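You operate a simulated robot arm through the tools that you are given. There is no shell and no other tool. Be economical: measure what you need, move in short steps, check, and stop when the job is done.

The job below is to be done with a simulated robot arm. You get a single attempt, and the scene is never put back.

TASK
When the washer is done, turn its dial off and move both cups from the basket to the rack.
Fine: wait for the green lamp; cups clean and upright, drawer shut again; the white cup, start and prime keys stay.
Where things are to end (x, y in the base frame): green cup within 0.06 m of [0.43, 0.95]; yellow cup within 0.06 m of [0.55, 0.83].

It is judged by the outcome, as a careful person would: the job done as asked, and still so three seconds after it is handed in. It fails if anything else is knocked over, pushed out of place, dropped, spilled or broken.

THE ROBOT
A 7-joint arm with a two-finger parallel gripper, fixed in place. Base frame: the origin is at the foot of the arm, x ahead of it, y to its left, z up. Units: m, rad, N and s.
Its first joint turns from -2.897 to 2.897 rad. Payload 4.4 kg.
The tool frame sits at the grasp point between the pads (the TCP): z along the fingers, y along the line on which they close. The tips reach 0.023 m beyond it. Largest opening 0.094 m; finger width 0.038, thickness 0.01; the body of the gripper, 0.054 by 0.096 m, starts 0.039 m behind the TCP.
Orientation is told as [roll, pitch, yaw] about the base's x, y, z axes, in that order, counted from this pose: with the fingers straight down and closing along the base's y, the tool's x points along the base's -x, its y along +y and its z along -z.

THE INTERFACE
- The arm moves only by the tool step_arm. Its argument "motion" is a list that holds one entry, the list of rows, each a list of 7 numbers: the shift along the tool's x, y, z in m, then the turn, a rotation vector about the tool's x, y, z in rad, then the finger opening in m, from 0 to 0.094. In form: [[[dx, dy, dz, wx, wy, wz, fingers], ...]]. A call has 1 to 8 rows; each row shifts and turns the commanded pose from where the row before left it, along the tool's axes as they then stand. Rows are played at 5 a second. More than 0.05 m and 0.15 rad between two rows, or a gripper value outside its range, and nothing of the call is played. Where a pose cannot be reached the arm comes as near as it can. A force on the tool above 40 N (or 10 N above the force at the start of the call, whichever is more), or a blocked arm, ends the call early, and 0.2 s more pass. Each finger travels about 0.072 m/s and halts on what it meets, pressing with about 33 N; the grip force reading is that of the motor and also rises with nothing between the fingers. The clock runs only during rows and for 0.2 s after the last one: add rows that do not move to give the fingers time. The reply holds the time, the measured pose of the TCP, the force on the tool along the base axes, the opening and the grip force, in the units named above and with some noise, with the torque about the TCP (base axes, N m) and any sound that the robot's microphone picked up.
- Cameras (640 x 400 px; columns grow to the right, rows downward): "scene" is fixed at [0.0488, -0.5001, 1.4583]; the picture's right is [0.91, -0.41, 0.00], its down [-0.19, -0.42, -0.89] and it looks along [0.36, 0.81, -0.46] (base axes); focal length 336 px, centre (320, 200). "wrist" rides on the gripper at [0.086, 0.016, -0.075] in the tool frame; the picture's right is [-0.18, 0.98, 0.00], its down [-0.58, -0.11, -0.81] and it looks along [-0.79, -0.15, 0.59] (tool axes); focal length 243 px, centre (320, 200). There is no depth. A picture from a camera that has moved, and an enlarged one, comes with that camera's place and axes in the base frame and with its lens.
- capture(camera): a new picture of that camera. The clock stands still meanwhile.
- inspect(camera, box): a new picture of the part [left, top, right, bottom] of that camera's present view, enlarged. The clock stands still meanwhile.
- hand_in(): hands the job in; it is judged then, once.

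Go step by step. Nothing tells you positions but the pictures and the camera data: compare them with the known pose of the tool, close in by small moves and look again before you grip or let go. The budget is 120 turns and 64 pictures, counting those below and the enlarged ones. Unless the task says otherwise, let go and move clear before handing in, and close with one line.

The tools are called after "Emit:" as a command line: name --argument value ..., lists and objects as JSON in quotes. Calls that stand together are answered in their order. step_arm: Moves the arm, as the interface text tells. Its arguments: {"type":"object","properties":{"motion":{"type":"array","items":{"type":"array","items":{"type":"array","items":{"type":"number"}}}}},"required":["motion"]} The other tools are called the same way: capture (camera) takes a picture; inspect (camera, box) takes an enlarged picture of a part of a camera's view; hand_in () hands the job in.

At the start:

```text
clock: 0.0
eef_pos: [0.5997, 0.4655, 1.1555]
orientation: [-0.001, -0.001, 0.001]
wrist_force: [-0.3, -0.1, -0.2]
wrist_torque: [0.0, 0.0, 0.01]
grip_width: 0.0937
finger_force: 0.1
```

scene: 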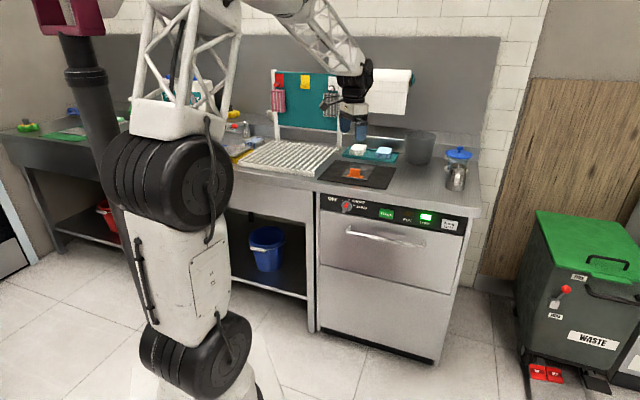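
wrist: 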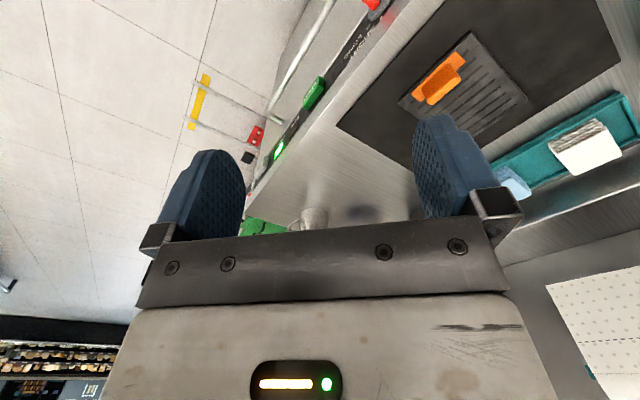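

The washer stands ahead with a dial, two green things and a handle on its front; I will look closely at the panel and the counter first.

Emit:
inspect --camera "scene" --box '[310, 180, 480, 286]'

Emit:
inspect --camera "scene" --box '[220, 100, 480, 262]'

```text
3.76 times, centred on (395, 233) of scene
camera zoom: at [0.0488, -0.5001, 1.4583], right [0.91, -0.41, 0.0], down [-0.19, -0.42, -0.89], along [0.36, 0.81, -0.46], focal length 1266 px, centre (38, 76)
```

zoom: 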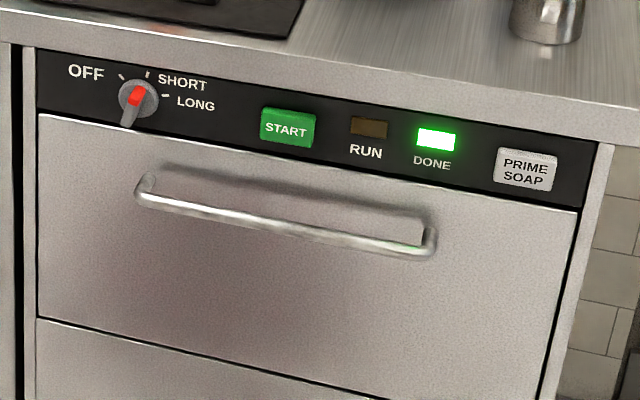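

```text
2.46 times, centred on (350, 181) of scene
camera zoom: at [0.0488, -0.5001, 1.4583], right [0.91, -0.41, 0.0], down [-0.19, -0.42, -0.89], along [0.36, 0.81, -0.46], focal length 828 px, centre (246, 247)
```

zoom: 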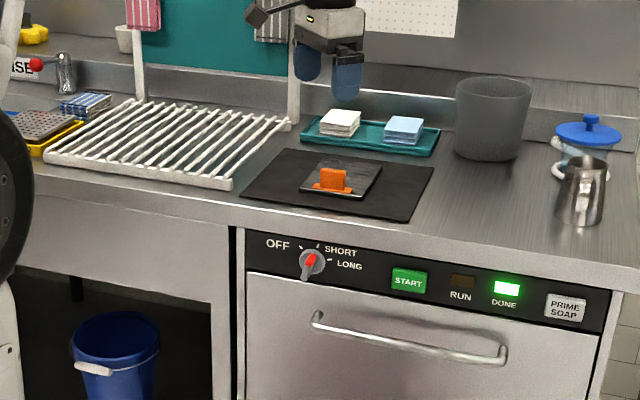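

The DONE lamp is green and RUN is off; the counter front runs at 45° (x+y≈1.05), the dial near (0.585, 0.464, 0.86), and the handle near (0.67, 0.32, 0.78). I'll back off, square up to the front and look with the wrist camera.

Emit:
step_arm --motion '[[[0.022, -0.0317, 0, 0, 0, -0.098, 0.094], [0.025, -0.0294, 0, 0, 0, -0.098, 0.094], [0.0278, -0.0268, 0, 0, 0, -0.098, 0.094], [0.0302, -0.024, 0, 0, 0, -0.098, 0.094], [0.0324, -0.0209, 0, 0, 0, -0.098, 0.094], [0.0343, -0.0176, 0, 0, 0, -0.098, 0.094], [0.0359, -0.0142, 0, 0, 0, -0.098, 0.094], [0.0371, -0.0106, 0, 0, 0, -0.098, 0.094]]]'

Emit:
capture --camera "wrist"

```text
clock: 1.8
eef_pos: [0.4228, 0.2117, 1.1504]
orientation: [0.0, 0.001, 0.786]
wrist_force: [-0.1, 0.5, -0.4]
wrist_torque: [0.03, 0.02, -0.02]
grip_width: 0.0941
finger_force: 0.0
```

```text
59 pictures are left
camera wrist: at [0.3487, 0.1622, 1.2262], right [-0.56, 0.83, 0.0], down [0.49, 0.33, 0.81], along [0.66, 0.46, -0.59], focal length 243 px, centre (320, 200)
```

wrist: 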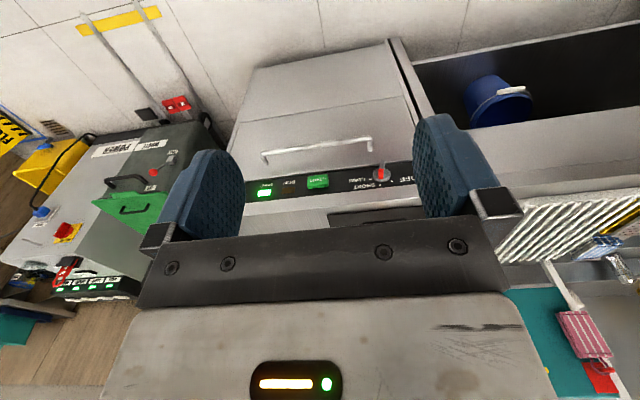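

Emit:
inspect --camera "wrist" --box '[240, 130, 430, 249]'

Emit:
inspect --camera "scene" --box '[322, 188, 372, 219]'

```text
3.36 times, centred on (335, 190) of wrist
camera zoom: at [0.3487, 0.1622, 1.2262], right [-0.56, 0.83, 0.0], down [0.49, 0.33, 0.81], along [0.66, 0.46, -0.59], focal length 816 px, centre (270, 235)
```

zoom: 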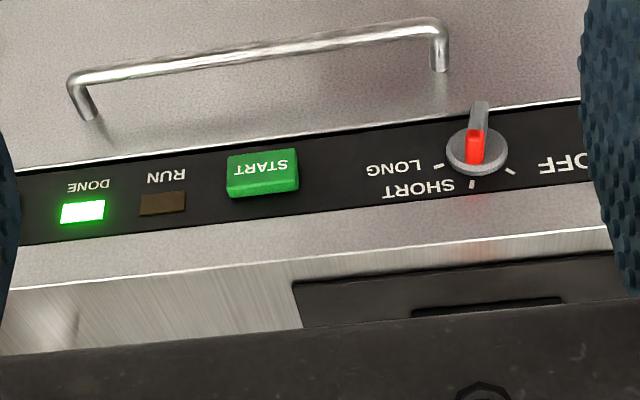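

```text
12.80 times, centred on (347, 204) of scene
camera zoom: at [0.0488, -0.5001, 1.4583], right [0.91, -0.41, 0.0], down [-0.19, -0.42, -0.89], along [0.36, 0.81, -0.46], focal length 4305 px, centre (-26, 155)
```

zoom: 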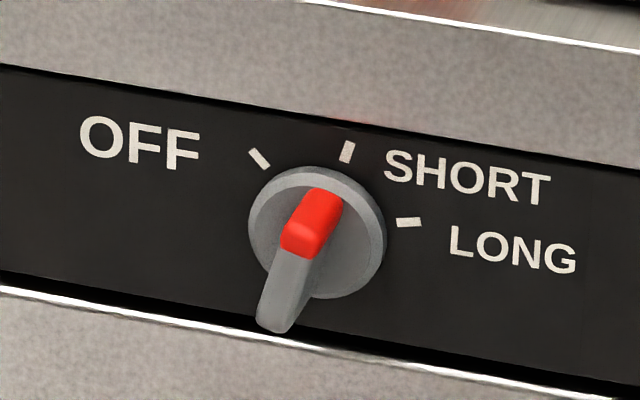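

Three views together put the panel a bit farther than I first took it: the dial is around (0.65, 0.58, 0.79), its pointer on SHORT, and OFF about 64° counter-clockwise. I'll pitch the tool horizontal while moving towards it, stopping short of the panel.

Emit:
step_arm --motion '[[[-0.0208, 0.0079, 0.03, 0, -0.131, 0, 0.05], [-0.0167, 0.0079, 0.0325, 0, -0.131, 0, 0.05], [-0.0123, 0.0079, 0.0344, 0, -0.131, 0, 0.05], [-0.0077, 0.0079, 0.0357, 0, -0.131, 0, 0.05], [-0.003, 0.0079, 0.0364, 0, -0.131, 0, 0.05], [0.0018, 0.0079, 0.0365, 0, -0.131, 0, 0.05], [0.0065, 0.0079, 0.0359, 0, -0.131, 0, 0.05], [0.0112, 0.0079, 0.0347, 0, -0.131, 0, 0.05]]]'

Emit:
capture --camera "wrist"

```text
clock: 3.8
eef_pos: [0.4872, 0.3674, 0.8615]
orientation: [0.015, -0.889, 0.796]
wrist_force: [-0.5, 1.2, 0.2]
wrist_torque: [0.01, 0.01, 0.0]
grip_width: 0.0497
finger_force: 0.0
out of reach, approached as far as the arm can: row 8
stopped in row 8: the arm was blocked; the commanded pose is now the measured one
```

```text
56 pictures are left
camera wrist: at [0.3975, 0.2986, 0.8415], right [-0.63, 0.76, 0.15], down [-0.1, -0.27, 0.96], along [0.77, 0.59, 0.24], focal length 243 px, centre (320, 200)
```

wrist: 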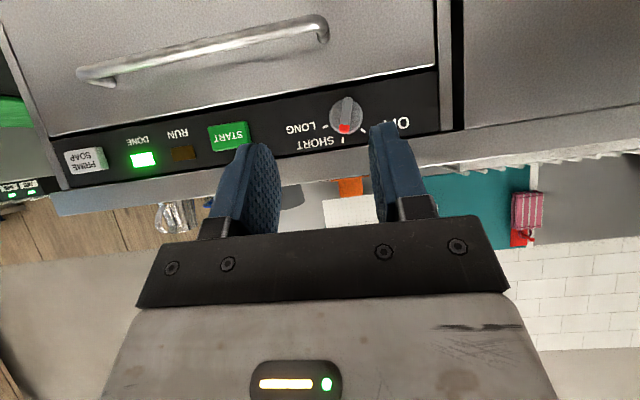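

The wrist ran into its limit while still close in. I'll extend outward first, then finish the pitch.

Emit:
step_arm --motion '[[[-0.0072, 0.007, 0.0327, 0, 0, 0, 0.05], [-0.0072, 0.007, 0.0327, 0, 0, 0, 0.05], [-0.0072, 0.007, 0.0327, 0, 0, 0, 0.05], [0, 0, 0, 0, -0.13, 0, 0.05], [0, 0, 0, 0, -0.13, 0, 0.05], [0, 0, 0, 0, -0.13, 0, 0.05], [0, 0, 0, 0, -0.13, 0, 0.05], [0, 0, 0, 0, -0.13, 0, 0.05]]]'

Emit:
capture --camera "wrist"

Emit:
capture --camera "scene"

```text
clock: 5.6
eef_pos: [0.5624, 0.4141, 0.8243]
orientation: [0.354, -1.54, 0.469]
wrist_force: [-0.1, 0.2, 0.9]
wrist_torque: [0.0, 0.04, -0.01]
grip_width: 0.05
finger_force: 0.1
out of reach, approached as far as the arm can: row 6, 7, 8
```

```text
55 pictures are left
camera wrist: at [0.4962, 0.3686, 0.7413], right [-0.72, 0.67, 0.19], down [-0.45, -0.66, 0.6], along [0.53, 0.34, 0.77], focal length 243 px, centre (320, 200)
```

wrist: 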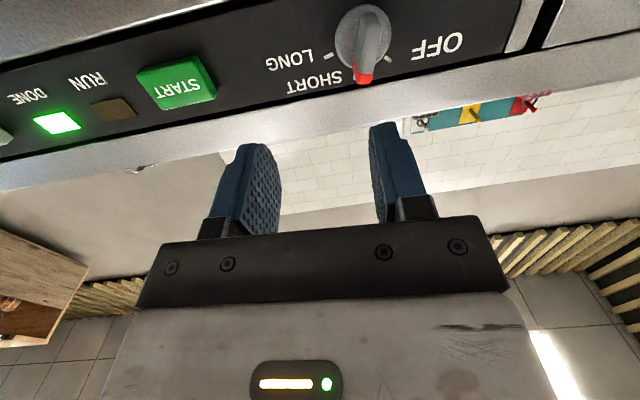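

```text
54 pictures are left
```

scene: 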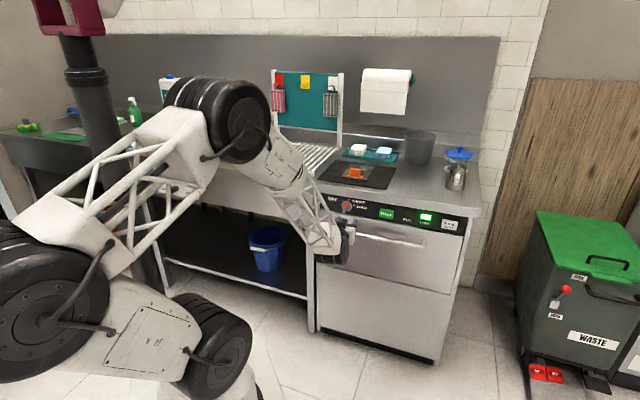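

The tool is now nearly level, facing the panel; the knob is at about (0.627, 0.536, 0.818). I'll centre on it, roll 15° to match the pointer bar, and advance part of the way.

Emit:
step_arm --motion '[[[0.003, 0.02, 0, 0.042, 0, 0.131, 0.05], [0.003, 0.021, 0, 0, 0, 0.131, 0.05], [0, 0, 0.03, 0, 0, 0, 0.05], [0, 0, 0.03, 0, 0, 0, 0.05], [0, 0, 0, 0, 0, 0, 0.05]]]'

Emit:
capture --camera "wrist"

Emit:
inspect --camera "scene" --box '[300, 175, 400, 238]'

```text
clock: 6.8
eef_pos: [0.6237, 0.4185, 0.8318]
orientation: [1.445, -1.296, -0.671]
wrist_force: [-0.2, -0.1, -0.9]
wrist_torque: [-0.01, -0.02, 0.02]
grip_width: 0.0499
finger_force: 0.0
out of reach, approached as far as the arm can: row 1, 2, 3, 4
```

```text
53 pictures are left
camera wrist: at [0.5406, 0.3924, 0.7547], right [-0.62, 0.65, 0.44], down [-0.38, -0.74, 0.56], along [0.69, 0.18, 0.7], focal length 243 px, centre (320, 200)
```

wrist: 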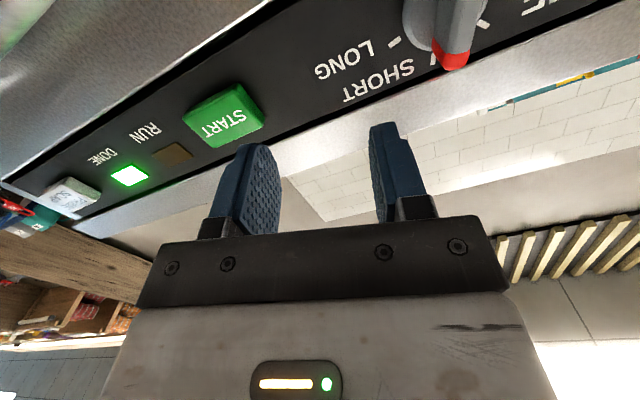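

```text
6.35 times, centred on (350, 206) of scene
camera zoom: at [0.0488, -0.5001, 1.4583], right [0.91, -0.41, 0.0], down [-0.19, -0.42, -0.89], along [0.36, 0.81, -0.46], focal length 2136 px, centre (130, 159)
```

zoom: 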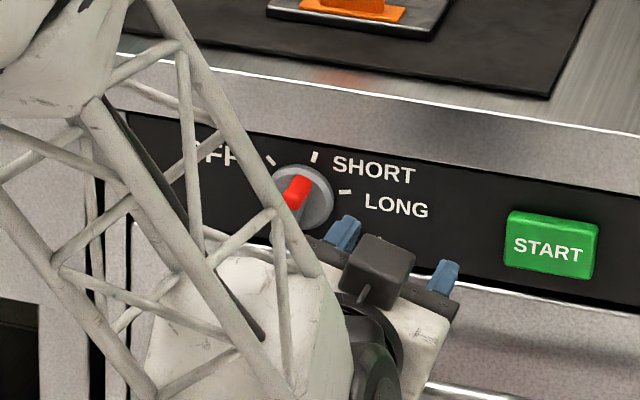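

The orientation came out right but the arm slid 8 cm sideways, so some joint is at a limit. I'll roll back and see whether the position recovers.

Emit:
step_arm --motion '[[[0, 0, 0, 0, 0, -0.131, 0.05], [0, 0, 0, 0, 0, -0.131, 0.05], [0, 0, 0, 0, 0, -0.131, 0.05], [0, 0, 0, 0, 0, -0.131, 0.05], [0, 0, 0, 0, 0, 0, 0.05]]]'

```text
clock: 8.0
eef_pos: [0.6383, 0.4054, 0.8448]
orientation: [-1.1, -1.48, 1.893]
wrist_force: [-0.8, -0.3, 0.2]
wrist_torque: [-0.01, 0.03, -0.01]
grip_width: 0.05
finger_force: 0.1
out of reach, approached as far as the arm can: row 3, 4
```

Emit:
step_arm --motion '[[[0, 0, 0, 0, 0.12, 0, 0.05], [0, 0, 0, 0, 0.12, 0, 0.05], [0, 0.02, 0, 0, 0, 0, 0.05], [0, 0.02, 0, 0, 0, 0, 0.05]]]'

Emit:
capture --camera "scene"

```text
clock: 9.0
eef_pos: [0.6084, 0.4326, 0.8421]
orientation: [-0.275, -1.278, 1.059]
wrist_force: [1.0, 0.4, 0.7]
wrist_torque: [-0.02, -0.02, 0.01]
grip_width: 0.0499
finger_force: 0.1
```

```text
51 pictures are left
```

scene: 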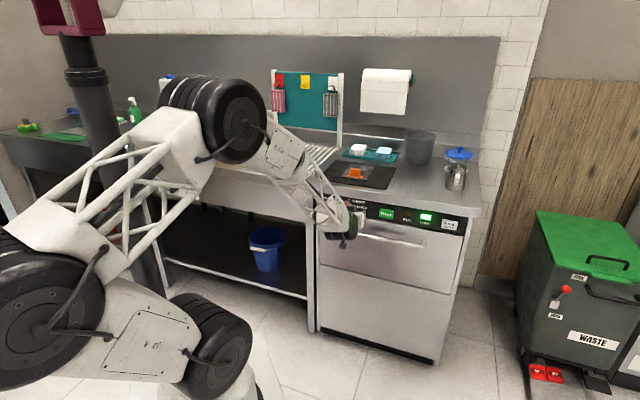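

With a slight downward tilt the arm moves truly. I'll slide across to the knob and look.

Emit:
step_arm --motion '[[[0.005, 0.02, 0, 0, 0, 0, 0.05], [0.005, 0.02, 0, 0, 0, 0, 0.05], [0.005, 0.02, 0, 0, 0, 0, 0.05], [0, 0, 0, 0, 0, 0, 0.05]]]'

Emit:
capture --camera "wrist"

```text
clock: 10.0
eef_pos: [0.5867, 0.4492, 0.8401]
orientation: [-0.198, -1.278, 1.0]
wrist_force: [-0.1, 0.3, 0.8]
wrist_torque: [0.0, 0.02, 0.0]
grip_width: 0.0497
finger_force: 0.0
out of reach, approached as far as the arm can: row 1, 2, 3
```

```text
50 pictures are left
camera wrist: at [0.5105, 0.3893, 0.7768], right [-0.68, 0.72, 0.12], down [-0.37, -0.49, 0.79], along [0.63, 0.49, 0.6], focal length 243 px, centre (320, 200)
```

wrist: 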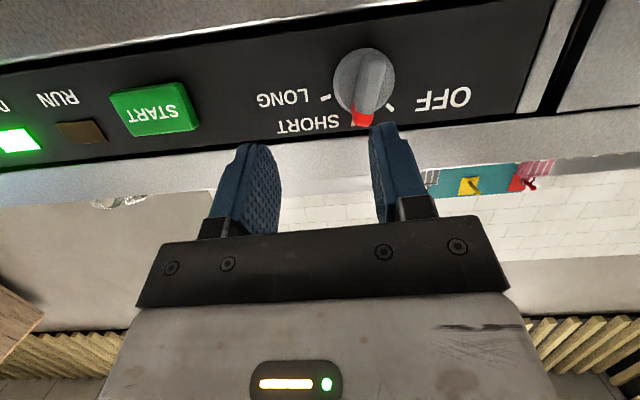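

Emit:
step_arm --motion '[[[0, 0, 0, 0, 0.13, 0, 0.05], [0.006, 0.017, 0, 0, 0, 0, 0.05], [0.006, 0.017, 0, 0, 0, 0, 0.05], [0, 0, 0, 0, 0, 0.1, 0.05], [-0.01, 0, 0.023, 0, 0, 0.1, 0.05], [0, 0, 0, 0, 0, 0, 0.05]]]'

Emit:
capture --camera "wrist"

```text
clock: 11.4
eef_pos: [0.5981, 0.4637, 0.8363]
orientation: [0.264, -1.143, 0.48]
wrist_force: [0.1, -0.6, -0.8]
wrist_torque: [0.01, 0.01, 0.0]
grip_width: 0.05
finger_force: 0.1
out of reach, approached as far as the arm can: row 2, 3, 4
```

```text
49 pictures are left
camera wrist: at [0.5057, 0.4105, 0.789], right [-0.58, 0.77, 0.27], down [-0.24, -0.48, 0.84], along [0.78, 0.42, 0.47], focal length 243 px, centre (320, 200)
```

wrist: 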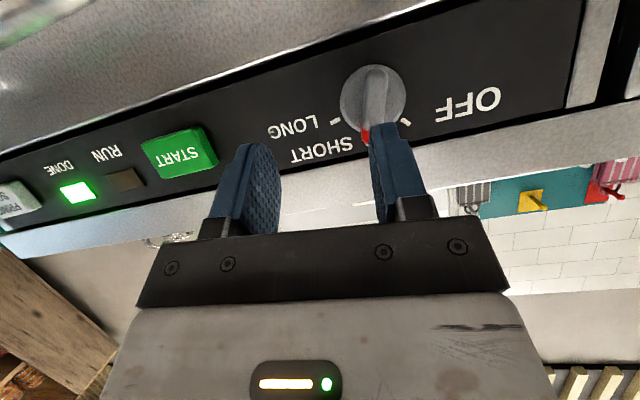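

I'll open wide so the fin is already between the fingers, advance, then shift sideways where the arm has more room.

Emit:
step_arm --motion '[[[0, 0, 0, 0, 0, 0, 0.094], [0, 0, 0, 0, 0, 0, 0.094], [-0.005, 0.001, 0.0115, 0, 0, 0, 0.094], [-0.005, 0.001, 0.0115, 0, 0, 0, 0.094], [0.009, 0.015, 0.003, 0, 0, 0, 0.094], [0.009, 0.015, 0.003, 0, 0, 0, 0.094]]]'

Emit:
capture --camera "wrist"

```text
clock: 12.8
eef_pos: [0.6131, 0.485, 0.8286]
orientation: [0.269, -1.14, 0.483]
wrist_force: [0.2, 0.3, 0.3]
wrist_torque: [0.0, 0.02, -0.03]
grip_width: 0.0941
finger_force: 0.0
out of reach, approached as far as the arm can: row 4, 5, 6
```

```text
48 pictures are left
camera wrist: at [0.521, 0.4314, 0.781], right [-0.58, 0.76, 0.28], down [-0.24, -0.49, 0.84], along [0.78, 0.43, 0.47], focal length 243 px, centre (320, 200)
```

wrist: 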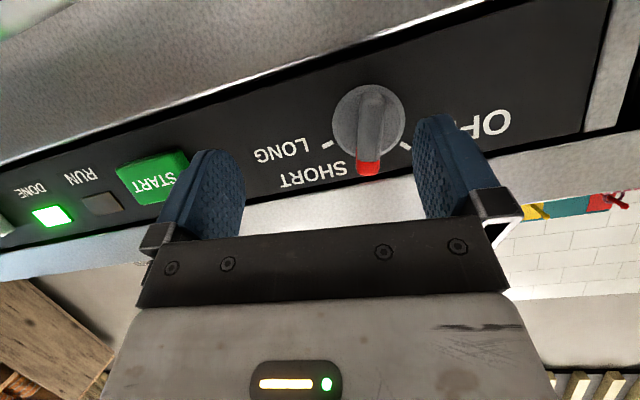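

Emit:
step_arm --motion '[[[0, 0, 0, 0, 0, -0.12, 0.094], [0, 0, 0, 0, 0, -0.12, 0.094], [0.003, 0.012, 0, 0, 0, 0, 0.094], [0.003, 0.012, 0, 0, 0, 0, 0.094]]]'

```text
clock: 13.8
eef_pos: [0.608, 0.4906, 0.8405]
orientation: [-0.187, -1.145, 0.99]
wrist_force: [-0.2, 0.4, 1.0]
wrist_torque: [-0.01, 0.02, 0.02]
grip_width: 0.0941
finger_force: 0.0
out of reach, approached as far as the arm can: row 1, 2, 3, 4
```

Emit:
step_arm --motion '[[[0, 0, 0, 0, 0.12, 0, 0.094], [0, 0, 0, 0, 0.06, 0, 0.094], [0.005, 0.007, 0, 0, 0, 0, 0.094], [0.01, 0.007, 0, 0, 0, 0, 0.094]]]'

Emit:
capture --camera "wrist"

```text
clock: 14.8
eef_pos: [0.5987, 0.4938, 0.8384]
orientation: [-0.171, -0.97, 0.955]
wrist_force: [-0.2, 0.5, 0.3]
wrist_torque: [0.02, -0.04, 0.0]
grip_width: 0.0938
finger_force: 0.1
out of reach, approached as far as the arm can: row 1, 2, 3, 4
```

```text
47 pictures are left
camera wrist: at [0.5119, 0.4221, 0.807], right [-0.65, 0.76, 0.06], down [-0.22, -0.26, 0.94], along [0.73, 0.6, 0.34], focal length 243 px, centre (320, 200)
```

wrist: 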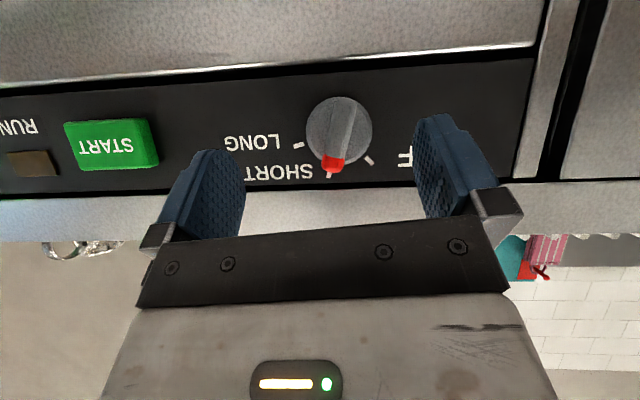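

Emit:
step_arm --motion '[[[0, 0.005, 0.006, 0, 0, 0, 0.094], [0, 0.005, 0.006, 0, 0, 0, 0.094], [0, 0, 0, 0, 0, -0.13, 0.094], [0, 0, 0, 0, 0, -0.13, 0.094], [0, 0, 0, 0, 0, 0, 0.094]]]'

Emit:
capture --camera "wrist"

```text
clock: 16.0
eef_pos: [0.6013, 0.496, 0.832]
orientation: [-0.271, -0.872, 1.131]
wrist_force: [-0.3, -0.3, -0.3]
wrist_torque: [0.02, 0.03, -0.03]
grip_width: 0.0941
finger_force: 0.1
out of reach, approached as far as the arm can: row 1, 2, 3, 4
```

```text
46 pictures are left
camera wrist: at [0.5229, 0.4147, 0.8089], right [-0.72, 0.69, -0.03], down [-0.2, -0.17, 0.96], along [0.66, 0.7, 0.26], focal length 243 px, centre (320, 200)
```

wrist: 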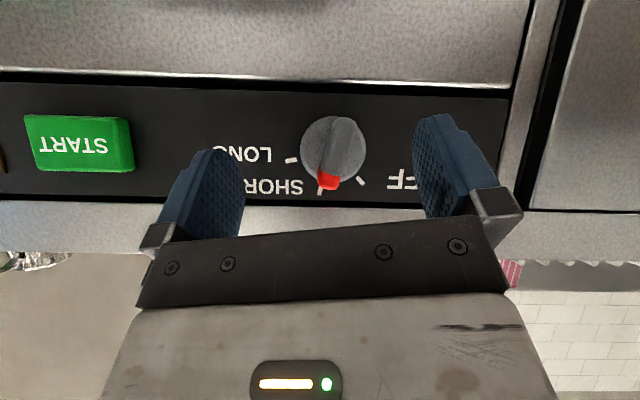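

Emit:
step_arm --motion '[[[-0.006, 0, 0.008, 0, 0, 0, 0.094], [-0.006, 0, 0.008, 0, 0, 0, 0.094], [0, 0, 0, 0, 0, 0, 0.094]]]'

Emit:
inspect --camera "scene" --box '[300, 175, 400, 238]'

```text
clock: 16.8
eef_pos: [0.6102, 0.5018, 0.8347]
orientation: [-0.343, -0.853, 1.221]
wrist_force: [0.4, 0.4, -0.2]
wrist_torque: [-0.01, -0.04, 0.03]
grip_width: 0.0941
finger_force: 0.1
out of reach, approached as far as the arm can: row 1, 2
```

```text
6.35 times, centred on (350, 206) of scene
camera zoom: at [0.0488, -0.5001, 1.4583], right [0.91, -0.41, 0.0], down [-0.19, -0.42, -0.89], along [0.36, 0.81, -0.46], focal length 2136 px, centre (130, 159)
```

zoom: 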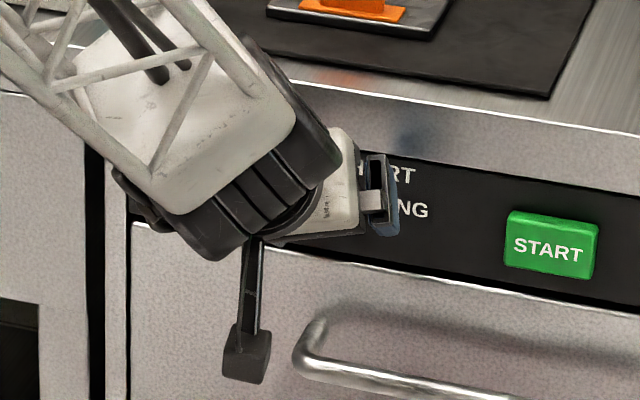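

The arm's wrist limit fights a level tool, so I'll change method: with the tool pointing straight down and fingers closed, I'll push the upper end of the fin to the left. First back away and return to tool-down.

Emit:
step_arm --motion '[[[0.0239, 0.0067, -0.0315, 0, 0, 0, 0.094], [0.0239, 0.0067, -0.0315, 0, 0, 0, 0.094], [0, 0, -0.03, -0.0189, 0.128, 0.037, 0.05], [0, 0, -0.03, -0.0189, 0.128, 0.037, 0], [0, 0, -0.02, -0.0189, 0.128, 0.037, 0], [0, 0, -0.02, -0.0189, 0.128, 0.037, 0], [0, 0, 0, -0.0189, 0.128, 0.037, 0], [0, 0, 0, -0.0189, 0.128, 0.037, 0]]]'

```text
clock: 18.8
eef_pos: [0.5043, 0.4138, 1.0353]
orientation: [-0.055, -0.548, 0.913]
wrist_force: [0.0, -0.3, -0.8]
wrist_torque: [0.03, -0.04, 0.01]
grip_width: 0.0
finger_force: 32.5
out of reach, approached as far as the arm can: row 5, 6, 7
stopped in row 8: the arm was blocked; the commanded pose is now the measured one
```

Emit:
step_arm --motion '[[[0, 0, 0, 0.002, 0.11, 0.022, 0], [0, 0, 0, 0.002, 0.11, 0.022, 0], [0, 0, 0, 0.002, 0.11, 0.022, 0], [0, 0, 0, 0.002, 0.11, 0.022, 0], [0, 0, 0, 0.002, 0.11, 0.022, 0], [0, 0, 0, 0, 0, 0, 0]]]'

Emit:
capture --camera "wrist"

```text
clock: 20.2
eef_pos: [0.5049, 0.4146, 1.0337]
orientation: [-0.027, 0.001, 0.775]
wrist_force: [0.3, 0.1, 0.0]
wrist_torque: [0.01, 0.01, 0.01]
grip_width: 0.0
finger_force: 33.1
```

```text
44 pictures are left
camera wrist: at [0.4285, 0.3673, 1.1073], right [-0.56, 0.83, -0.03], down [0.48, 0.35, 0.81], along [0.68, 0.44, -0.59], focal length 243 px, centre (320, 200)
```

wrist: 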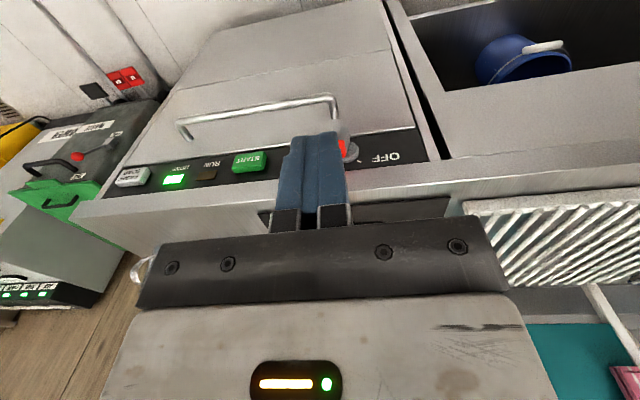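

Emit:
step_arm --motion '[[[-0.036, -0.009, 0.02, 0, 0, 0, 0], [-0.036, -0.009, 0.02, 0, 0, 0, 0], [-0.036, -0.009, 0.02, 0, 0, 0, 0], [-0.036, -0.009, 0.02, 0, 0, 0, 0], [0, 0, 0.025, 0, 0, 0, 0], [0, 0, 0.025, 0, 0, 0, 0], [0, 0, 0, 0, 0, 0, 0]]]'

Emit:
capture --camera "wrist"

Emit:
inspect --camera "scene" --box '[310, 165, 400, 221]'

```text
clock: 21.8
eef_pos: [0.6355, 0.4879, 0.9051]
orientation: [-0.027, -0.001, 0.776]
wrist_force: [-0.1, 0.0, 0.3]
wrist_torque: [0.0, 0.01, 0.02]
grip_width: 0.0
finger_force: 33.0
```

```text
43 pictures are left
camera wrist: at [0.56, 0.44, 0.9798], right [-0.56, 0.83, -0.03], down [0.48, 0.34, 0.81], along [0.68, 0.44, -0.59], focal length 243 px, centre (320, 200)
```

wrist: 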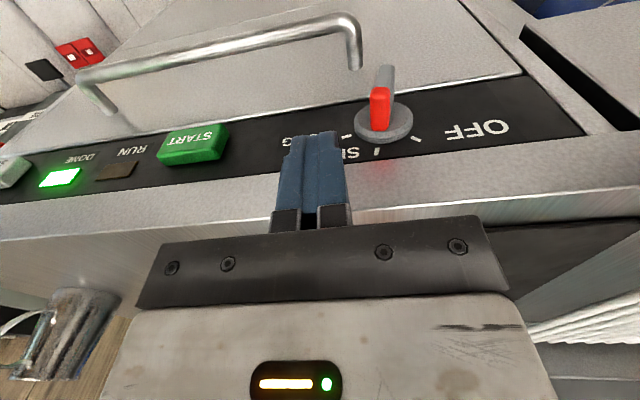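

```text
7.11 times, centred on (355, 193) of scene
camera zoom: at [0.0488, -0.5001, 1.4583], right [0.91, -0.41, 0.0], down [-0.19, -0.42, -0.89], along [0.36, 0.81, -0.46], focal length 2392 px, centre (71, 250)
```

zoom: 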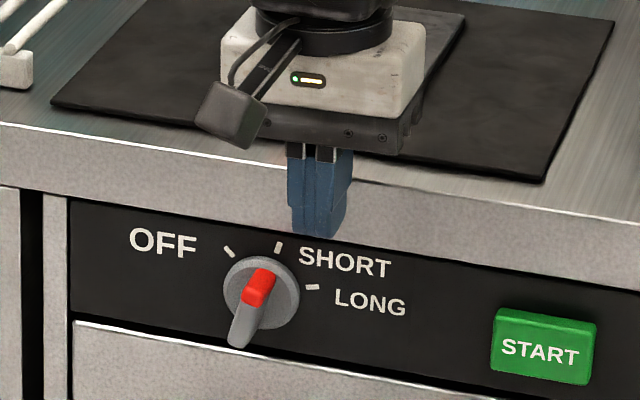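

Emit:
step_arm --motion '[[[0, 0, 0.018, 0, 0, 0, 0], [0, 0, 0.018, 0, 0, 0, 0], [0, 0, 0.018, 0, 0, 0, 0], [0, 0.006, 0, 0, 0, 0, 0], [0, 0.006, 0, 0, 0, 0, 0], [0, 0, 0, 0, 0, 0, 0]]]'

Emit:
capture --camera "wrist"

Emit:
inspect --camera "scene" --box '[310, 175, 400, 231]'

```text
clock: 22.8
eef_pos: [0.6347, 0.4884, 0.8552]
orientation: [-0.029, -0.007, 0.774]
wrist_force: [0.5, -1.0, 2.0]
wrist_torque: [0.1, -0.06, 0.03]
grip_width: 0.0
finger_force: 32.7
stopped in row 4: the force on the tool passed its limit at 46 N (the readings are from after the stop); the commanded pose is now the measured one
```

```text
41 pictures are left
camera wrist: at [0.5582, 0.4409, 0.9275], right [-0.55, 0.83, -0.03], down [0.47, 0.34, 0.81], along [0.69, 0.44, -0.58], focal length 243 px, centre (320, 200)
```

wrist: 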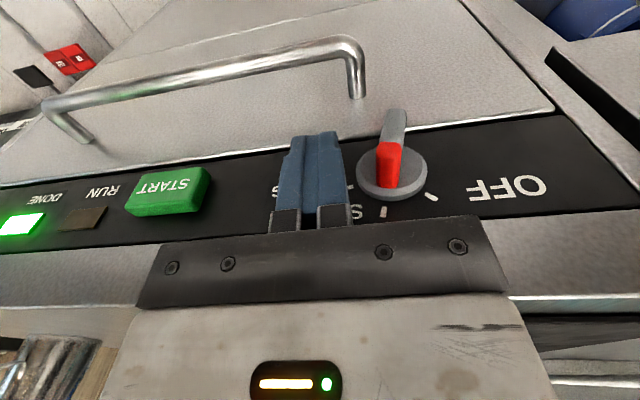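

```text
7.11 times, centred on (355, 203) of scene
camera zoom: at [0.0488, -0.5001, 1.4583], right [0.91, -0.41, 0.0], down [-0.19, -0.42, -0.89], along [0.36, 0.81, -0.46], focal length 2392 px, centre (71, 179)
```

zoom: 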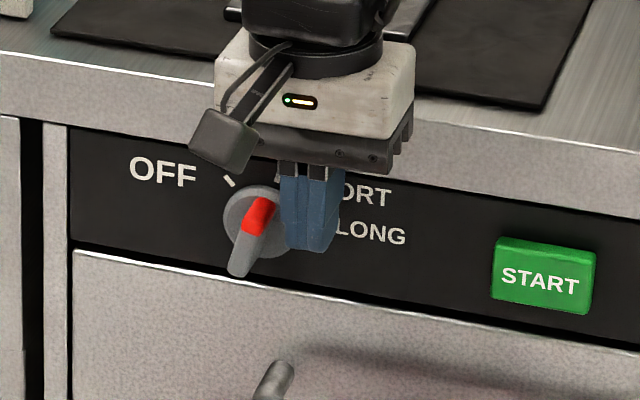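

Something on the gripper body met the counter edge, with no harm visible. I'll lift slightly, tilt the tool about 17° so the body clears the edge, and come in again.

Emit:
step_arm --motion '[[[0.009, 0, -0.012, 0, 0, 0, 0], [0, 0, 0, 0, -0.15, 0, 0], [0, 0, 0, 0, -0.15, 0, 0], [0, 0, 0, 0, 0, 0, 0]]]'

```text
clock: 23.8
eef_pos: [0.6266, 0.4815, 0.8665]
orientation: [-0.028, -0.307, 0.782]
wrist_force: [-0.3, 0.3, 0.5]
wrist_torque: [0.02, -0.02, 0.02]
grip_width: 0.0
finger_force: 33.2
```

Emit:
step_arm --motion '[[[0.0025, 0, 0.008, 0, 0, 0, 0], [0.0025, 0, 0.008, 0, 0, 0, 0], [0, 0.006, 0, 0, 0, 0, 0], [0, 0.006, 0, 0, 0, 0, 0], [0, 0, 0, 0, 0, 0, 0]]]'

Emit:
inspect --camera "scene" --box '[310, 175, 400, 231]'

```text
clock: 24.9
eef_pos: [0.6193, 0.4914, 0.8493]
orientation: [-0.03, -0.306, 0.78]
wrist_force: [-0.3, 1.0, -0.6]
wrist_torque: [-0.01, 0.0, 0.0]
grip_width: 0.0001
finger_force: 32.6
```

```text
7.11 times, centred on (355, 203) of scene
camera zoom: at [0.0488, -0.5001, 1.4583], right [0.91, -0.41, 0.0], down [-0.19, -0.42, -0.89], along [0.36, 0.81, -0.46], focal length 2392 px, centre (71, 179)
```

zoom: 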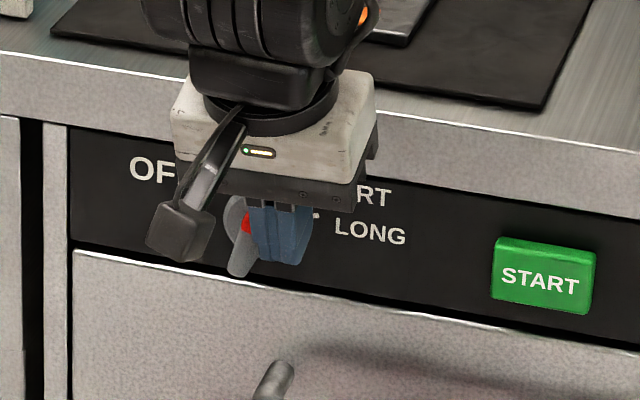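

Clear of the counter now, with the fingers just right of the fin's upper end. Pushing left in small steps.

Emit:
step_arm --motion '[[[0, 0.004, 0, 0, 0, 0, 0], [0, 0.004, 0, 0, 0, 0, 0], [0, 0.004, 0, 0, 0, 0, 0], [0, 0.004, 0, 0, 0, 0, 0], [0, 0, 0, 0, 0, 0, 0]]]'

Emit:
capture --camera "wrist"

Emit:
inspect --camera "scene" --box '[310, 175, 400, 231]'

```text
clock: 26.1
eef_pos: [0.6091, 0.5031, 0.8496]
orientation: [-0.031, -0.306, 0.783]
wrist_force: [-2.5, -3.5, 11.4]
wrist_torque: [0.11, -0.02, 0.03]
grip_width: 0.0001
finger_force: 33.3
```

```text
38 pictures are left
camera wrist: at [0.5206, 0.4423, 0.8938], right [-0.56, 0.83, 0.03], down [0.28, 0.16, 0.95], along [0.78, 0.54, -0.32], focal length 243 px, centre (320, 200)
```

wrist: 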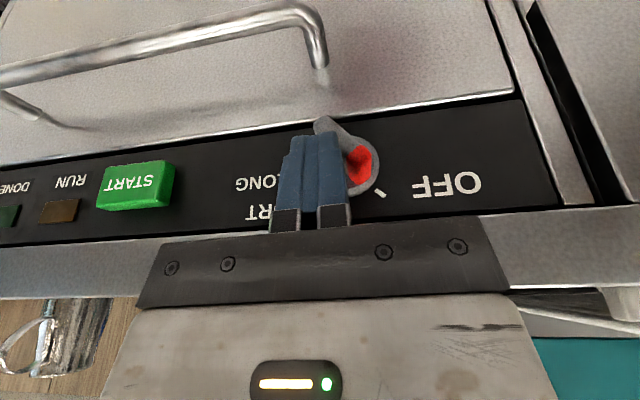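

```text
7.11 times, centred on (355, 203) of scene
camera zoom: at [0.0488, -0.5001, 1.4583], right [0.91, -0.41, 0.0], down [-0.19, -0.42, -0.89], along [0.36, 0.81, -0.46], focal length 2392 px, centre (71, 179)
```

zoom: 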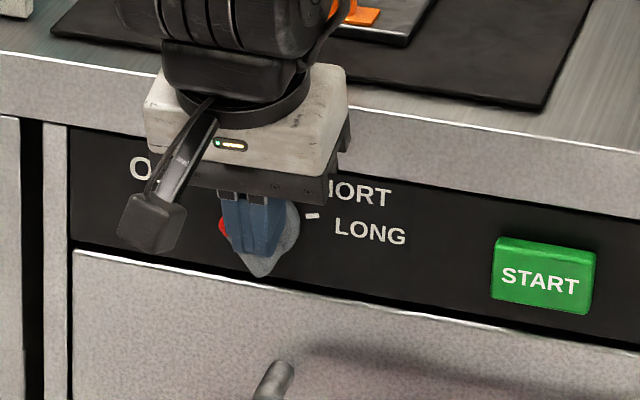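

The fin has turned well to the left and the DONE lamp has gone dark. I'll back off to the right and check the dial.

Emit:
step_arm --motion '[[[0, -0.01, 0, 0, 0, 0, 0], [0, -0.015, 0, 0, 0, 0, 0], [0.02, 0, -0.03, 0, 0, 0, 0], [0.02, 0, -0.03, 0, 0, 0, 0], [0, -0.04, 0, 0, 0, 0, 0]]]'

Emit:
inspect --camera "scene" --box '[310, 175, 400, 231]'

Emit:
inspect --camera "wrist" --box '[200, 60, 520, 260]'

```text
clock: 27.4
eef_pos: [0.6143, 0.4178, 0.8926]
orientation: [-0.03, -0.304, 0.783]
wrist_force: [0.2, 0.0, -1.0]
wrist_torque: [0.01, 0.02, -0.02]
grip_width: 0.0
finger_force: 33.6
```

```text
7.11 times, centred on (355, 203) of scene
camera zoom: at [0.0488, -0.5001, 1.4583], right [0.91, -0.41, 0.0], down [-0.19, -0.42, -0.89], along [0.36, 0.81, -0.46], focal length 2392 px, centre (71, 179)
```

zoom: 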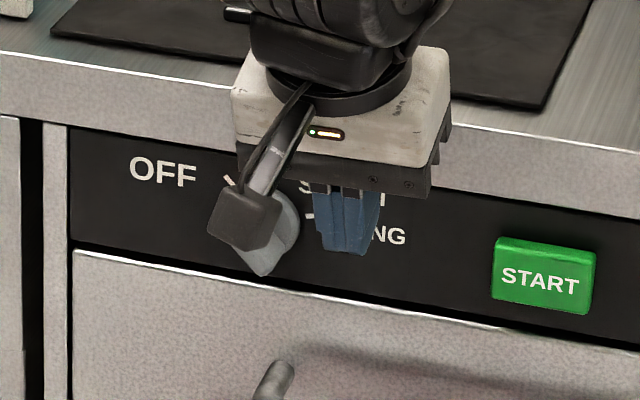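

```text
2.00 times, centred on (360, 160) of wrist
camera zoom: at [0.5259, 0.3567, 0.9375], right [-0.56, 0.83, 0.03], down [0.28, 0.16, 0.95], along [0.78, 0.54, -0.32], focal length 485 px, centre (240, 280)
```

zoom: 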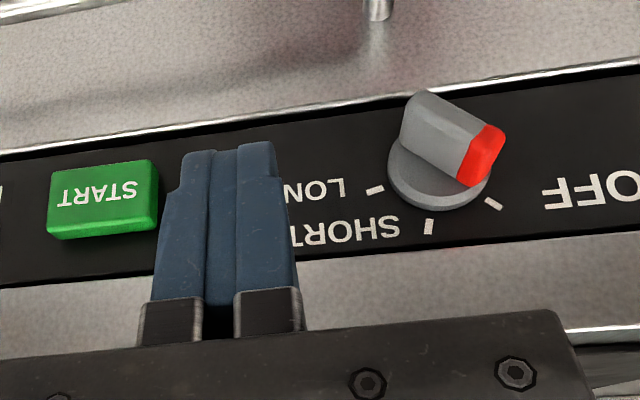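

The fin now sits on the OFF mark and the DONE lamp went out, as expected. Next is the drawer: I'll back off and roll the gripper 90° so the fingers can straddle the horizontal handle bar.

Emit:
step_arm --motion '[[[0.025, -0.03, 0, 0, 0, -0.143, 0.03], [0.025, -0.03, 0, 0, 0, -0.143, 0.03], [0, 0, 0, 0, 0, -0.143, 0.03], [0, 0, 0, 0, 0, -0.143, 0.03], [0, 0, 0, 0, 0, -0.143, 0.03], [0, 0, 0, 0, 0, -0.143, 0.03], [0, 0, 0, 0, 0, -0.143, 0.03], [0, 0, 0, 0, 0, -0.143, 0.03]]]'

Emit:
step_arm --motion '[[[0, 0, 0, 0, 0, -0.143, 0.03], [0, 0, 0, 0, 0, -0.143, 0.03], [0, 0, 0, 0, 0, -0.141, 0.03], [0, 0, 0, -0.15, 0, 0, 0.03], [0, 0, 0, -0.15, 0, 0, 0.03], [0, 0, 0, 0, 0, 0, 0.03]]]'

Emit:
capture --camera "wrist"

Emit:
capture --camera "scene"

```text
clock: 29.1
eef_pos: [0.6264, 0.3432, 0.8836]
orientation: [-0.292, -0.099, 1.937]
wrist_force: [0.1, 0.7, 0.2]
wrist_torque: [-0.04, 0.0, -0.01]
grip_width: 0.03
finger_force: 0.1
```

```text
clock: 30.6
eef_pos: [0.6263, 0.3424, 0.8841]
orientation: [-0.006, 0.028, 2.344]
wrist_force: [0.5, -0.9, 0.2]
wrist_torque: [0.01, 0.03, 0.0]
grip_width: 0.03
finger_force: 0.0
```

```text
34 pictures are left
camera wrist: at [0.6716, 0.2702, 0.9604], right [-0.83, -0.55, -0.01], down [-0.35, 0.51, 0.79], along [-0.43, 0.66, -0.61], focal length 243 px, centre (320, 200)
```

wrist: 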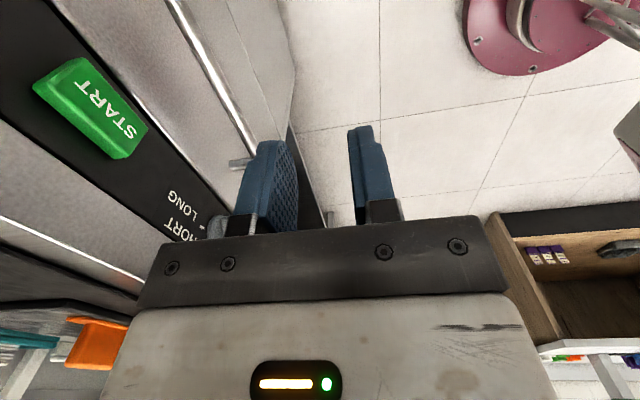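

```text
33 pictures are left
```

scene: 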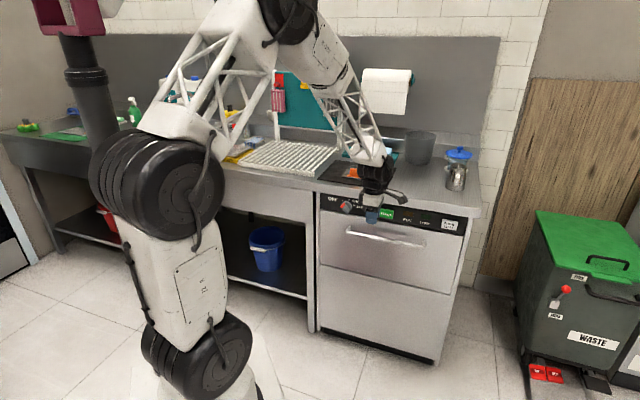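

I mis-signed the tilt, so the tool is vertical now; the handle bar comes out at about n=0.79 (distance along the washer's normal), z=0.72. I'll move near it and tilt forward 34°.

Emit:
step_arm --motion '[[[0.009, -0.0193, 0.0313, 0, 0, 0, 0.03], [0.008, -0.0193, 0.0313, 0, 0, 0, 0.03], [0.008, -0.0193, 0.0313, 0, 0, 0, 0.03], [0, 0, 0, 0.15, 0, 0, 0.03], [0, 0, 0, 0.15, 0, 0, 0.03], [0, 0, 0, 0.15, 0, 0, 0.03], [0, 0, 0, 0.15, 0, 0, 0.03], [0, 0, 0, 0, 0, 0, 0.03]]]'

Emit:
capture --camera "wrist"

```text
clock: 32.2
eef_pos: [0.7027, 0.3685, 0.736]
orientation: [-0.532, 0.008, 2.337]
wrist_force: [-10.7, -4.6, 30.4]
wrist_torque: [0.99, -0.17, 0.3]
grip_width: 0.0324
finger_force: 3.5
stopped in row 8: the force on the tool passed its limit at 275 N (the readings are from after the stop); the commanded pose is now the measured one
```

```text
32 pictures are left
camera wrist: at [0.7237, 0.2691, 0.7937], right [-0.73, -0.46, -0.5], down [-0.63, 0.2, 0.75], along [-0.24, 0.86, -0.44], focal length 243 px, centre (320, 200)
```

wrist: 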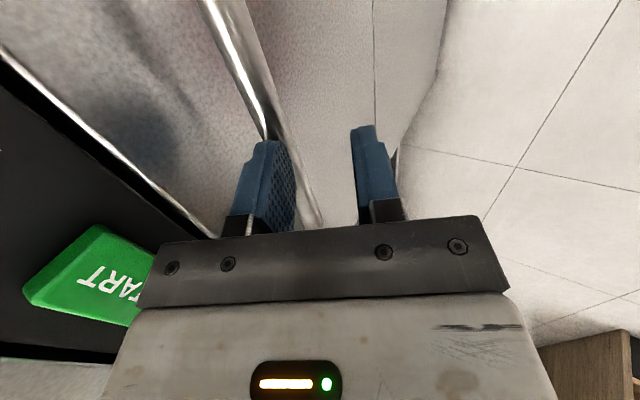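

The forward fingertip came down onto the bar (I ended lower than intended). I'll back straight off along the tool axis and re-check the pose.

Emit:
step_arm --motion '[[[0, 0, -0.015, 0, 0, 0, 0.03], [0, 0, -0.015, 0, 0, 0, 0.03], [0, 0, -0.01, 0, 0, 0, 0.03], [0, 0, 0, 0, 0, 0, 0.03]]]'

Emit:
capture --camera "wrist"

Emit:
inspect --camera "scene" --box '[300, 170, 480, 282]'

```text
clock: 33.2
eef_pos: [0.6856, 0.3502, 0.7679]
orientation: [-0.53, 0.007, 2.339]
wrist_force: [0.2, 0.2, 0.3]
wrist_torque: [-0.03, 0.0, 0.01]
grip_width: 0.0298
finger_force: 0.0
```

```text
31 pictures are left
camera wrist: at [0.7072, 0.2529, 0.8247], right [-0.74, -0.46, -0.5], down [-0.63, 0.2, 0.75], along [-0.24, 0.86, -0.44], focal length 243 px, centre (320, 200)
```

wrist: 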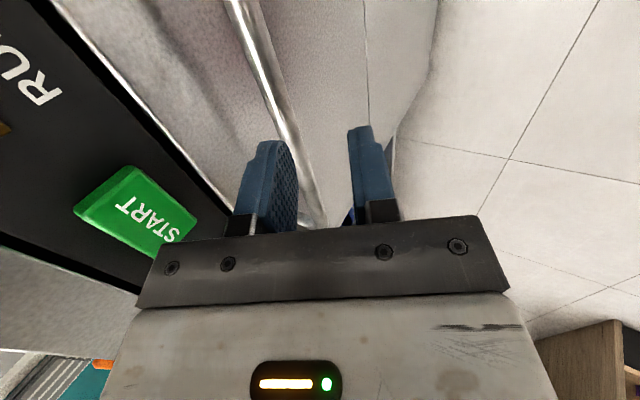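

```text
3.56 times, centred on (390, 226) of scene
camera zoom: at [0.0488, -0.5001, 1.4583], right [0.91, -0.41, 0.0], down [-0.19, -0.42, -0.89], along [0.36, 0.81, -0.46], focal length 1196 px, centre (71, 108)
```

zoom: 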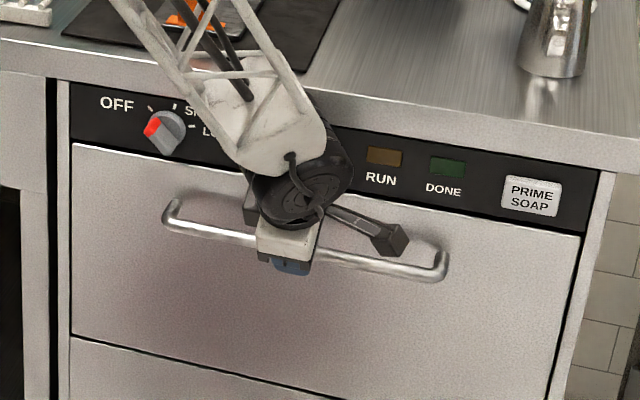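

Emit:
step_arm --motion '[[[0, -0.013, 0, 0, 0, 0, 0.03], [0, -0.013, 0, 0, 0, 0, 0.03], [0, 0, 0.012, 0, 0, 0, 0.03], [0, 0, 0.012, 0, 0, 0, 0.03], [0, 0, 0.01, 0, 0, 0, 0.03], [0, 0, 0, 0, 0, 0, 0.03]]]'

Emit:
capture --camera "wrist"

```text
clock: 34.6
eef_pos: [0.7169, 0.3801, 0.7545]
orientation: [-0.53, 0.008, 2.339]
wrist_force: [-0.5, -0.4, 0.2]
wrist_torque: [0.0, 0.04, -0.01]
grip_width: 0.0299
finger_force: 0.1
```

```text
29 pictures are left
camera wrist: at [0.7382, 0.2821, 0.8105], right [-0.74, -0.46, -0.5], down [-0.63, 0.2, 0.75], along [-0.24, 0.86, -0.44], focal length 243 px, centre (320, 200)
```

wrist: 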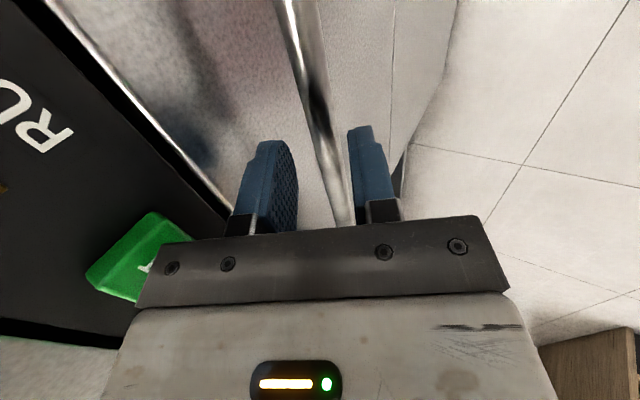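

The bar now runs between the fingers. Advancing onto it and closing.

Emit:
step_arm --motion '[[[0, 0, 0.012, 0, 0, 0, 0.03], [0, 0, 0.012, 0, 0, 0, 0.03], [0, 0, 0.01, 0, 0, 0, 0.03], [0, 0, 0, 0, 0, 0, 0.0], [0, 0, 0, 0, 0, 0, 0.0]]]'

```text
clock: 35.8
eef_pos: [0.7265, 0.3929, 0.723]
orientation: [-0.527, 0.008, 2.342]
wrist_force: [-7.8, -7.9, -3.6]
wrist_torque: [-0.5, -0.46, 1.66]
grip_width: 0.0161
finger_force: 46.0
```

Gripped on the bar (16 mm). Pulling straight out.

Emit:
step_arm --motion '[[[0, 0.0087, -0.005, 0, 0, 0, 0], [0, 0.013, -0.0076, 0, 0, 0, 0], [0, 0.0217, -0.0126, 0, 0, 0, 0], [0, 0.0217, -0.0126, 0, 0, 0, 0], [0, 0.0217, -0.0126, 0, 0, 0, 0]]]'

```text
clock: 37.0
eef_pos: [0.6569, 0.3221, 0.7233]
orientation: [-0.531, 0.008, 2.339]
wrist_force: [19.6, -16.8, -4.0]
wrist_torque: [-0.51, -0.5, 1.56]
grip_width: 0.016
finger_force: 45.0
```

Emit:
step_arm --motion '[[[0.002, 0.0217, -0.0126, 0, 0, 0, 0], [0.0005, 0.026, -0.0151, 0, 0, 0, 0], [0.0005, 0.026, -0.0151, 0, 0, 0, 0], [0.0005, 0.026, -0.0151, 0, 0, 0, 0], [0, 0, 0, 0, 0, 0, 0]]]'

Emit:
capture --camera "scene"

```text
clock: 38.2
eef_pos: [0.5758, 0.2377, 0.7214]
orientation: [-0.531, 0.007, 2.337]
wrist_force: [-11.3, 7.5, 27.6]
wrist_torque: [-0.39, -0.43, 1.67]
grip_width: 0.0162
finger_force: 44.8
```

```text
28 pictures are left
```

scene: 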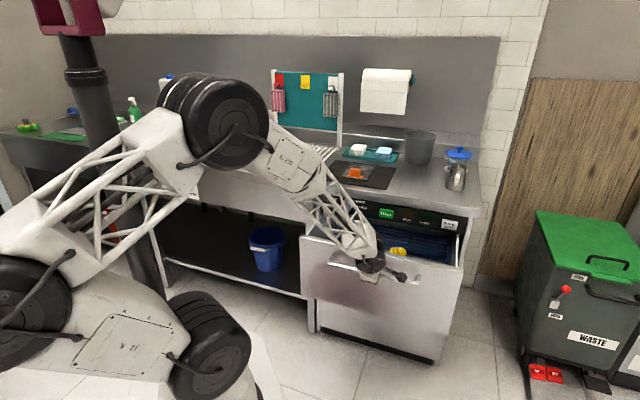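

Emit:
step_arm --motion '[[[0, 0.0205, -0.0145, -0.05, 0, 0, 0], [0, 0.0222, -0.0115, -0.05, 0, 0, 0], [0, 0.0227, -0.0104, -0.05, 0, 0, 0], [0, 0.0232, -0.0093, -0.05, 0, 0, 0], [0, 0, 0, 0, 0, 0, 0]]]'

Emit:
inspect --camera "scene" --box '[300, 180, 480, 292]'

```text
clock: 39.4
eef_pos: [0.5026, 0.1707, 0.723]
orientation: [-0.327, 0.005, 2.34]
wrist_force: [13.8, -17.9, -20.4]
wrist_torque: [-0.71, -0.72, 1.47]
grip_width: 0.016
finger_force: 45.9
```

```text
3.56 times, centred on (390, 236) of scene
camera zoom: at [0.0488, -0.5001, 1.4583], right [0.91, -0.41, 0.0], down [-0.19, -0.42, -0.89], along [0.36, 0.81, -0.46], focal length 1196 px, centre (71, 72)
```

zoom: 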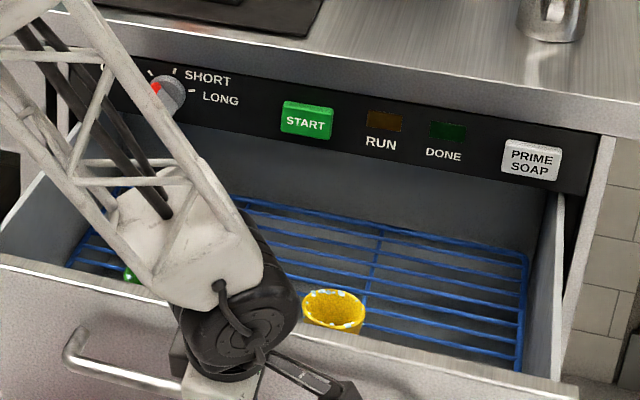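

The drawer is open about 31 cm and shows the blue basket, with the yellow cup and a bit of green. I'll release the handle and rise to look in.

Emit:
step_arm --motion '[[[0, 0, 0, 0, 0, 0, 0.035], [0, 0, 0, 0, 0, 0, 0.035], [0, 0, -0.04, 0, 0, 0, 0.035], [0, 0, -0.045, 0, 0, 0, 0.035], [0, 0, -0.045, 0, 0, 0, 0.035], [0, 0, -0.045, 0, 0, 0, 0.094], [0, 0, -0.045, 0, 0, 0, 0.094], [0, 0, -0.04, 0, 0, 0, 0.094]]]'

Emit:
capture --camera "wrist"

Emit:
inspect --camera "scene" --box '[290, 190, 480, 309]'

```text
clock: 41.2
eef_pos: [0.4421, 0.112, 0.9712]
orientation: [-0.328, 0.007, 2.339]
wrist_force: [-0.9, -0.7, -0.1]
wrist_torque: [-0.02, -0.01, -0.01]
grip_width: 0.0939
finger_force: 0.0
```

```text
26 pictures are left
camera wrist: at [0.4712, 0.0219, 1.0376], right [-0.8, -0.52, -0.32], down [-0.52, 0.31, 0.79], along [-0.31, 0.8, -0.52], focal length 243 px, centre (320, 200)
```

wrist: 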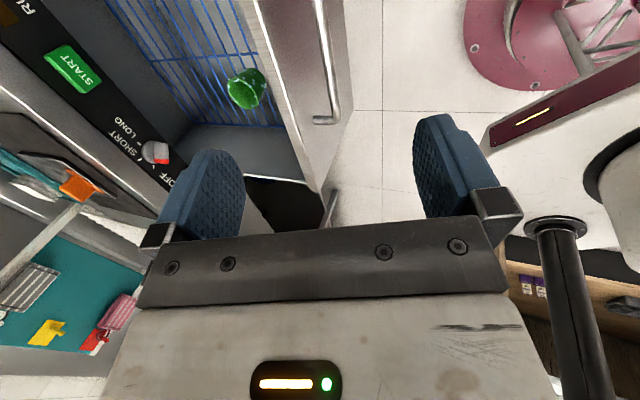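

```text
3.36 times, centred on (385, 250) of scene
camera zoom: at [0.0488, -0.5001, 1.4583], right [0.91, -0.41, 0.0], down [-0.19, -0.42, -0.89], along [0.36, 0.81, -0.46], focal length 1131 px, centre (102, 34)
```

zoom: 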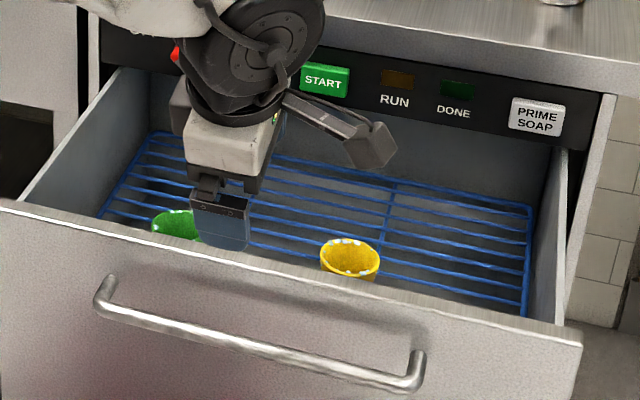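

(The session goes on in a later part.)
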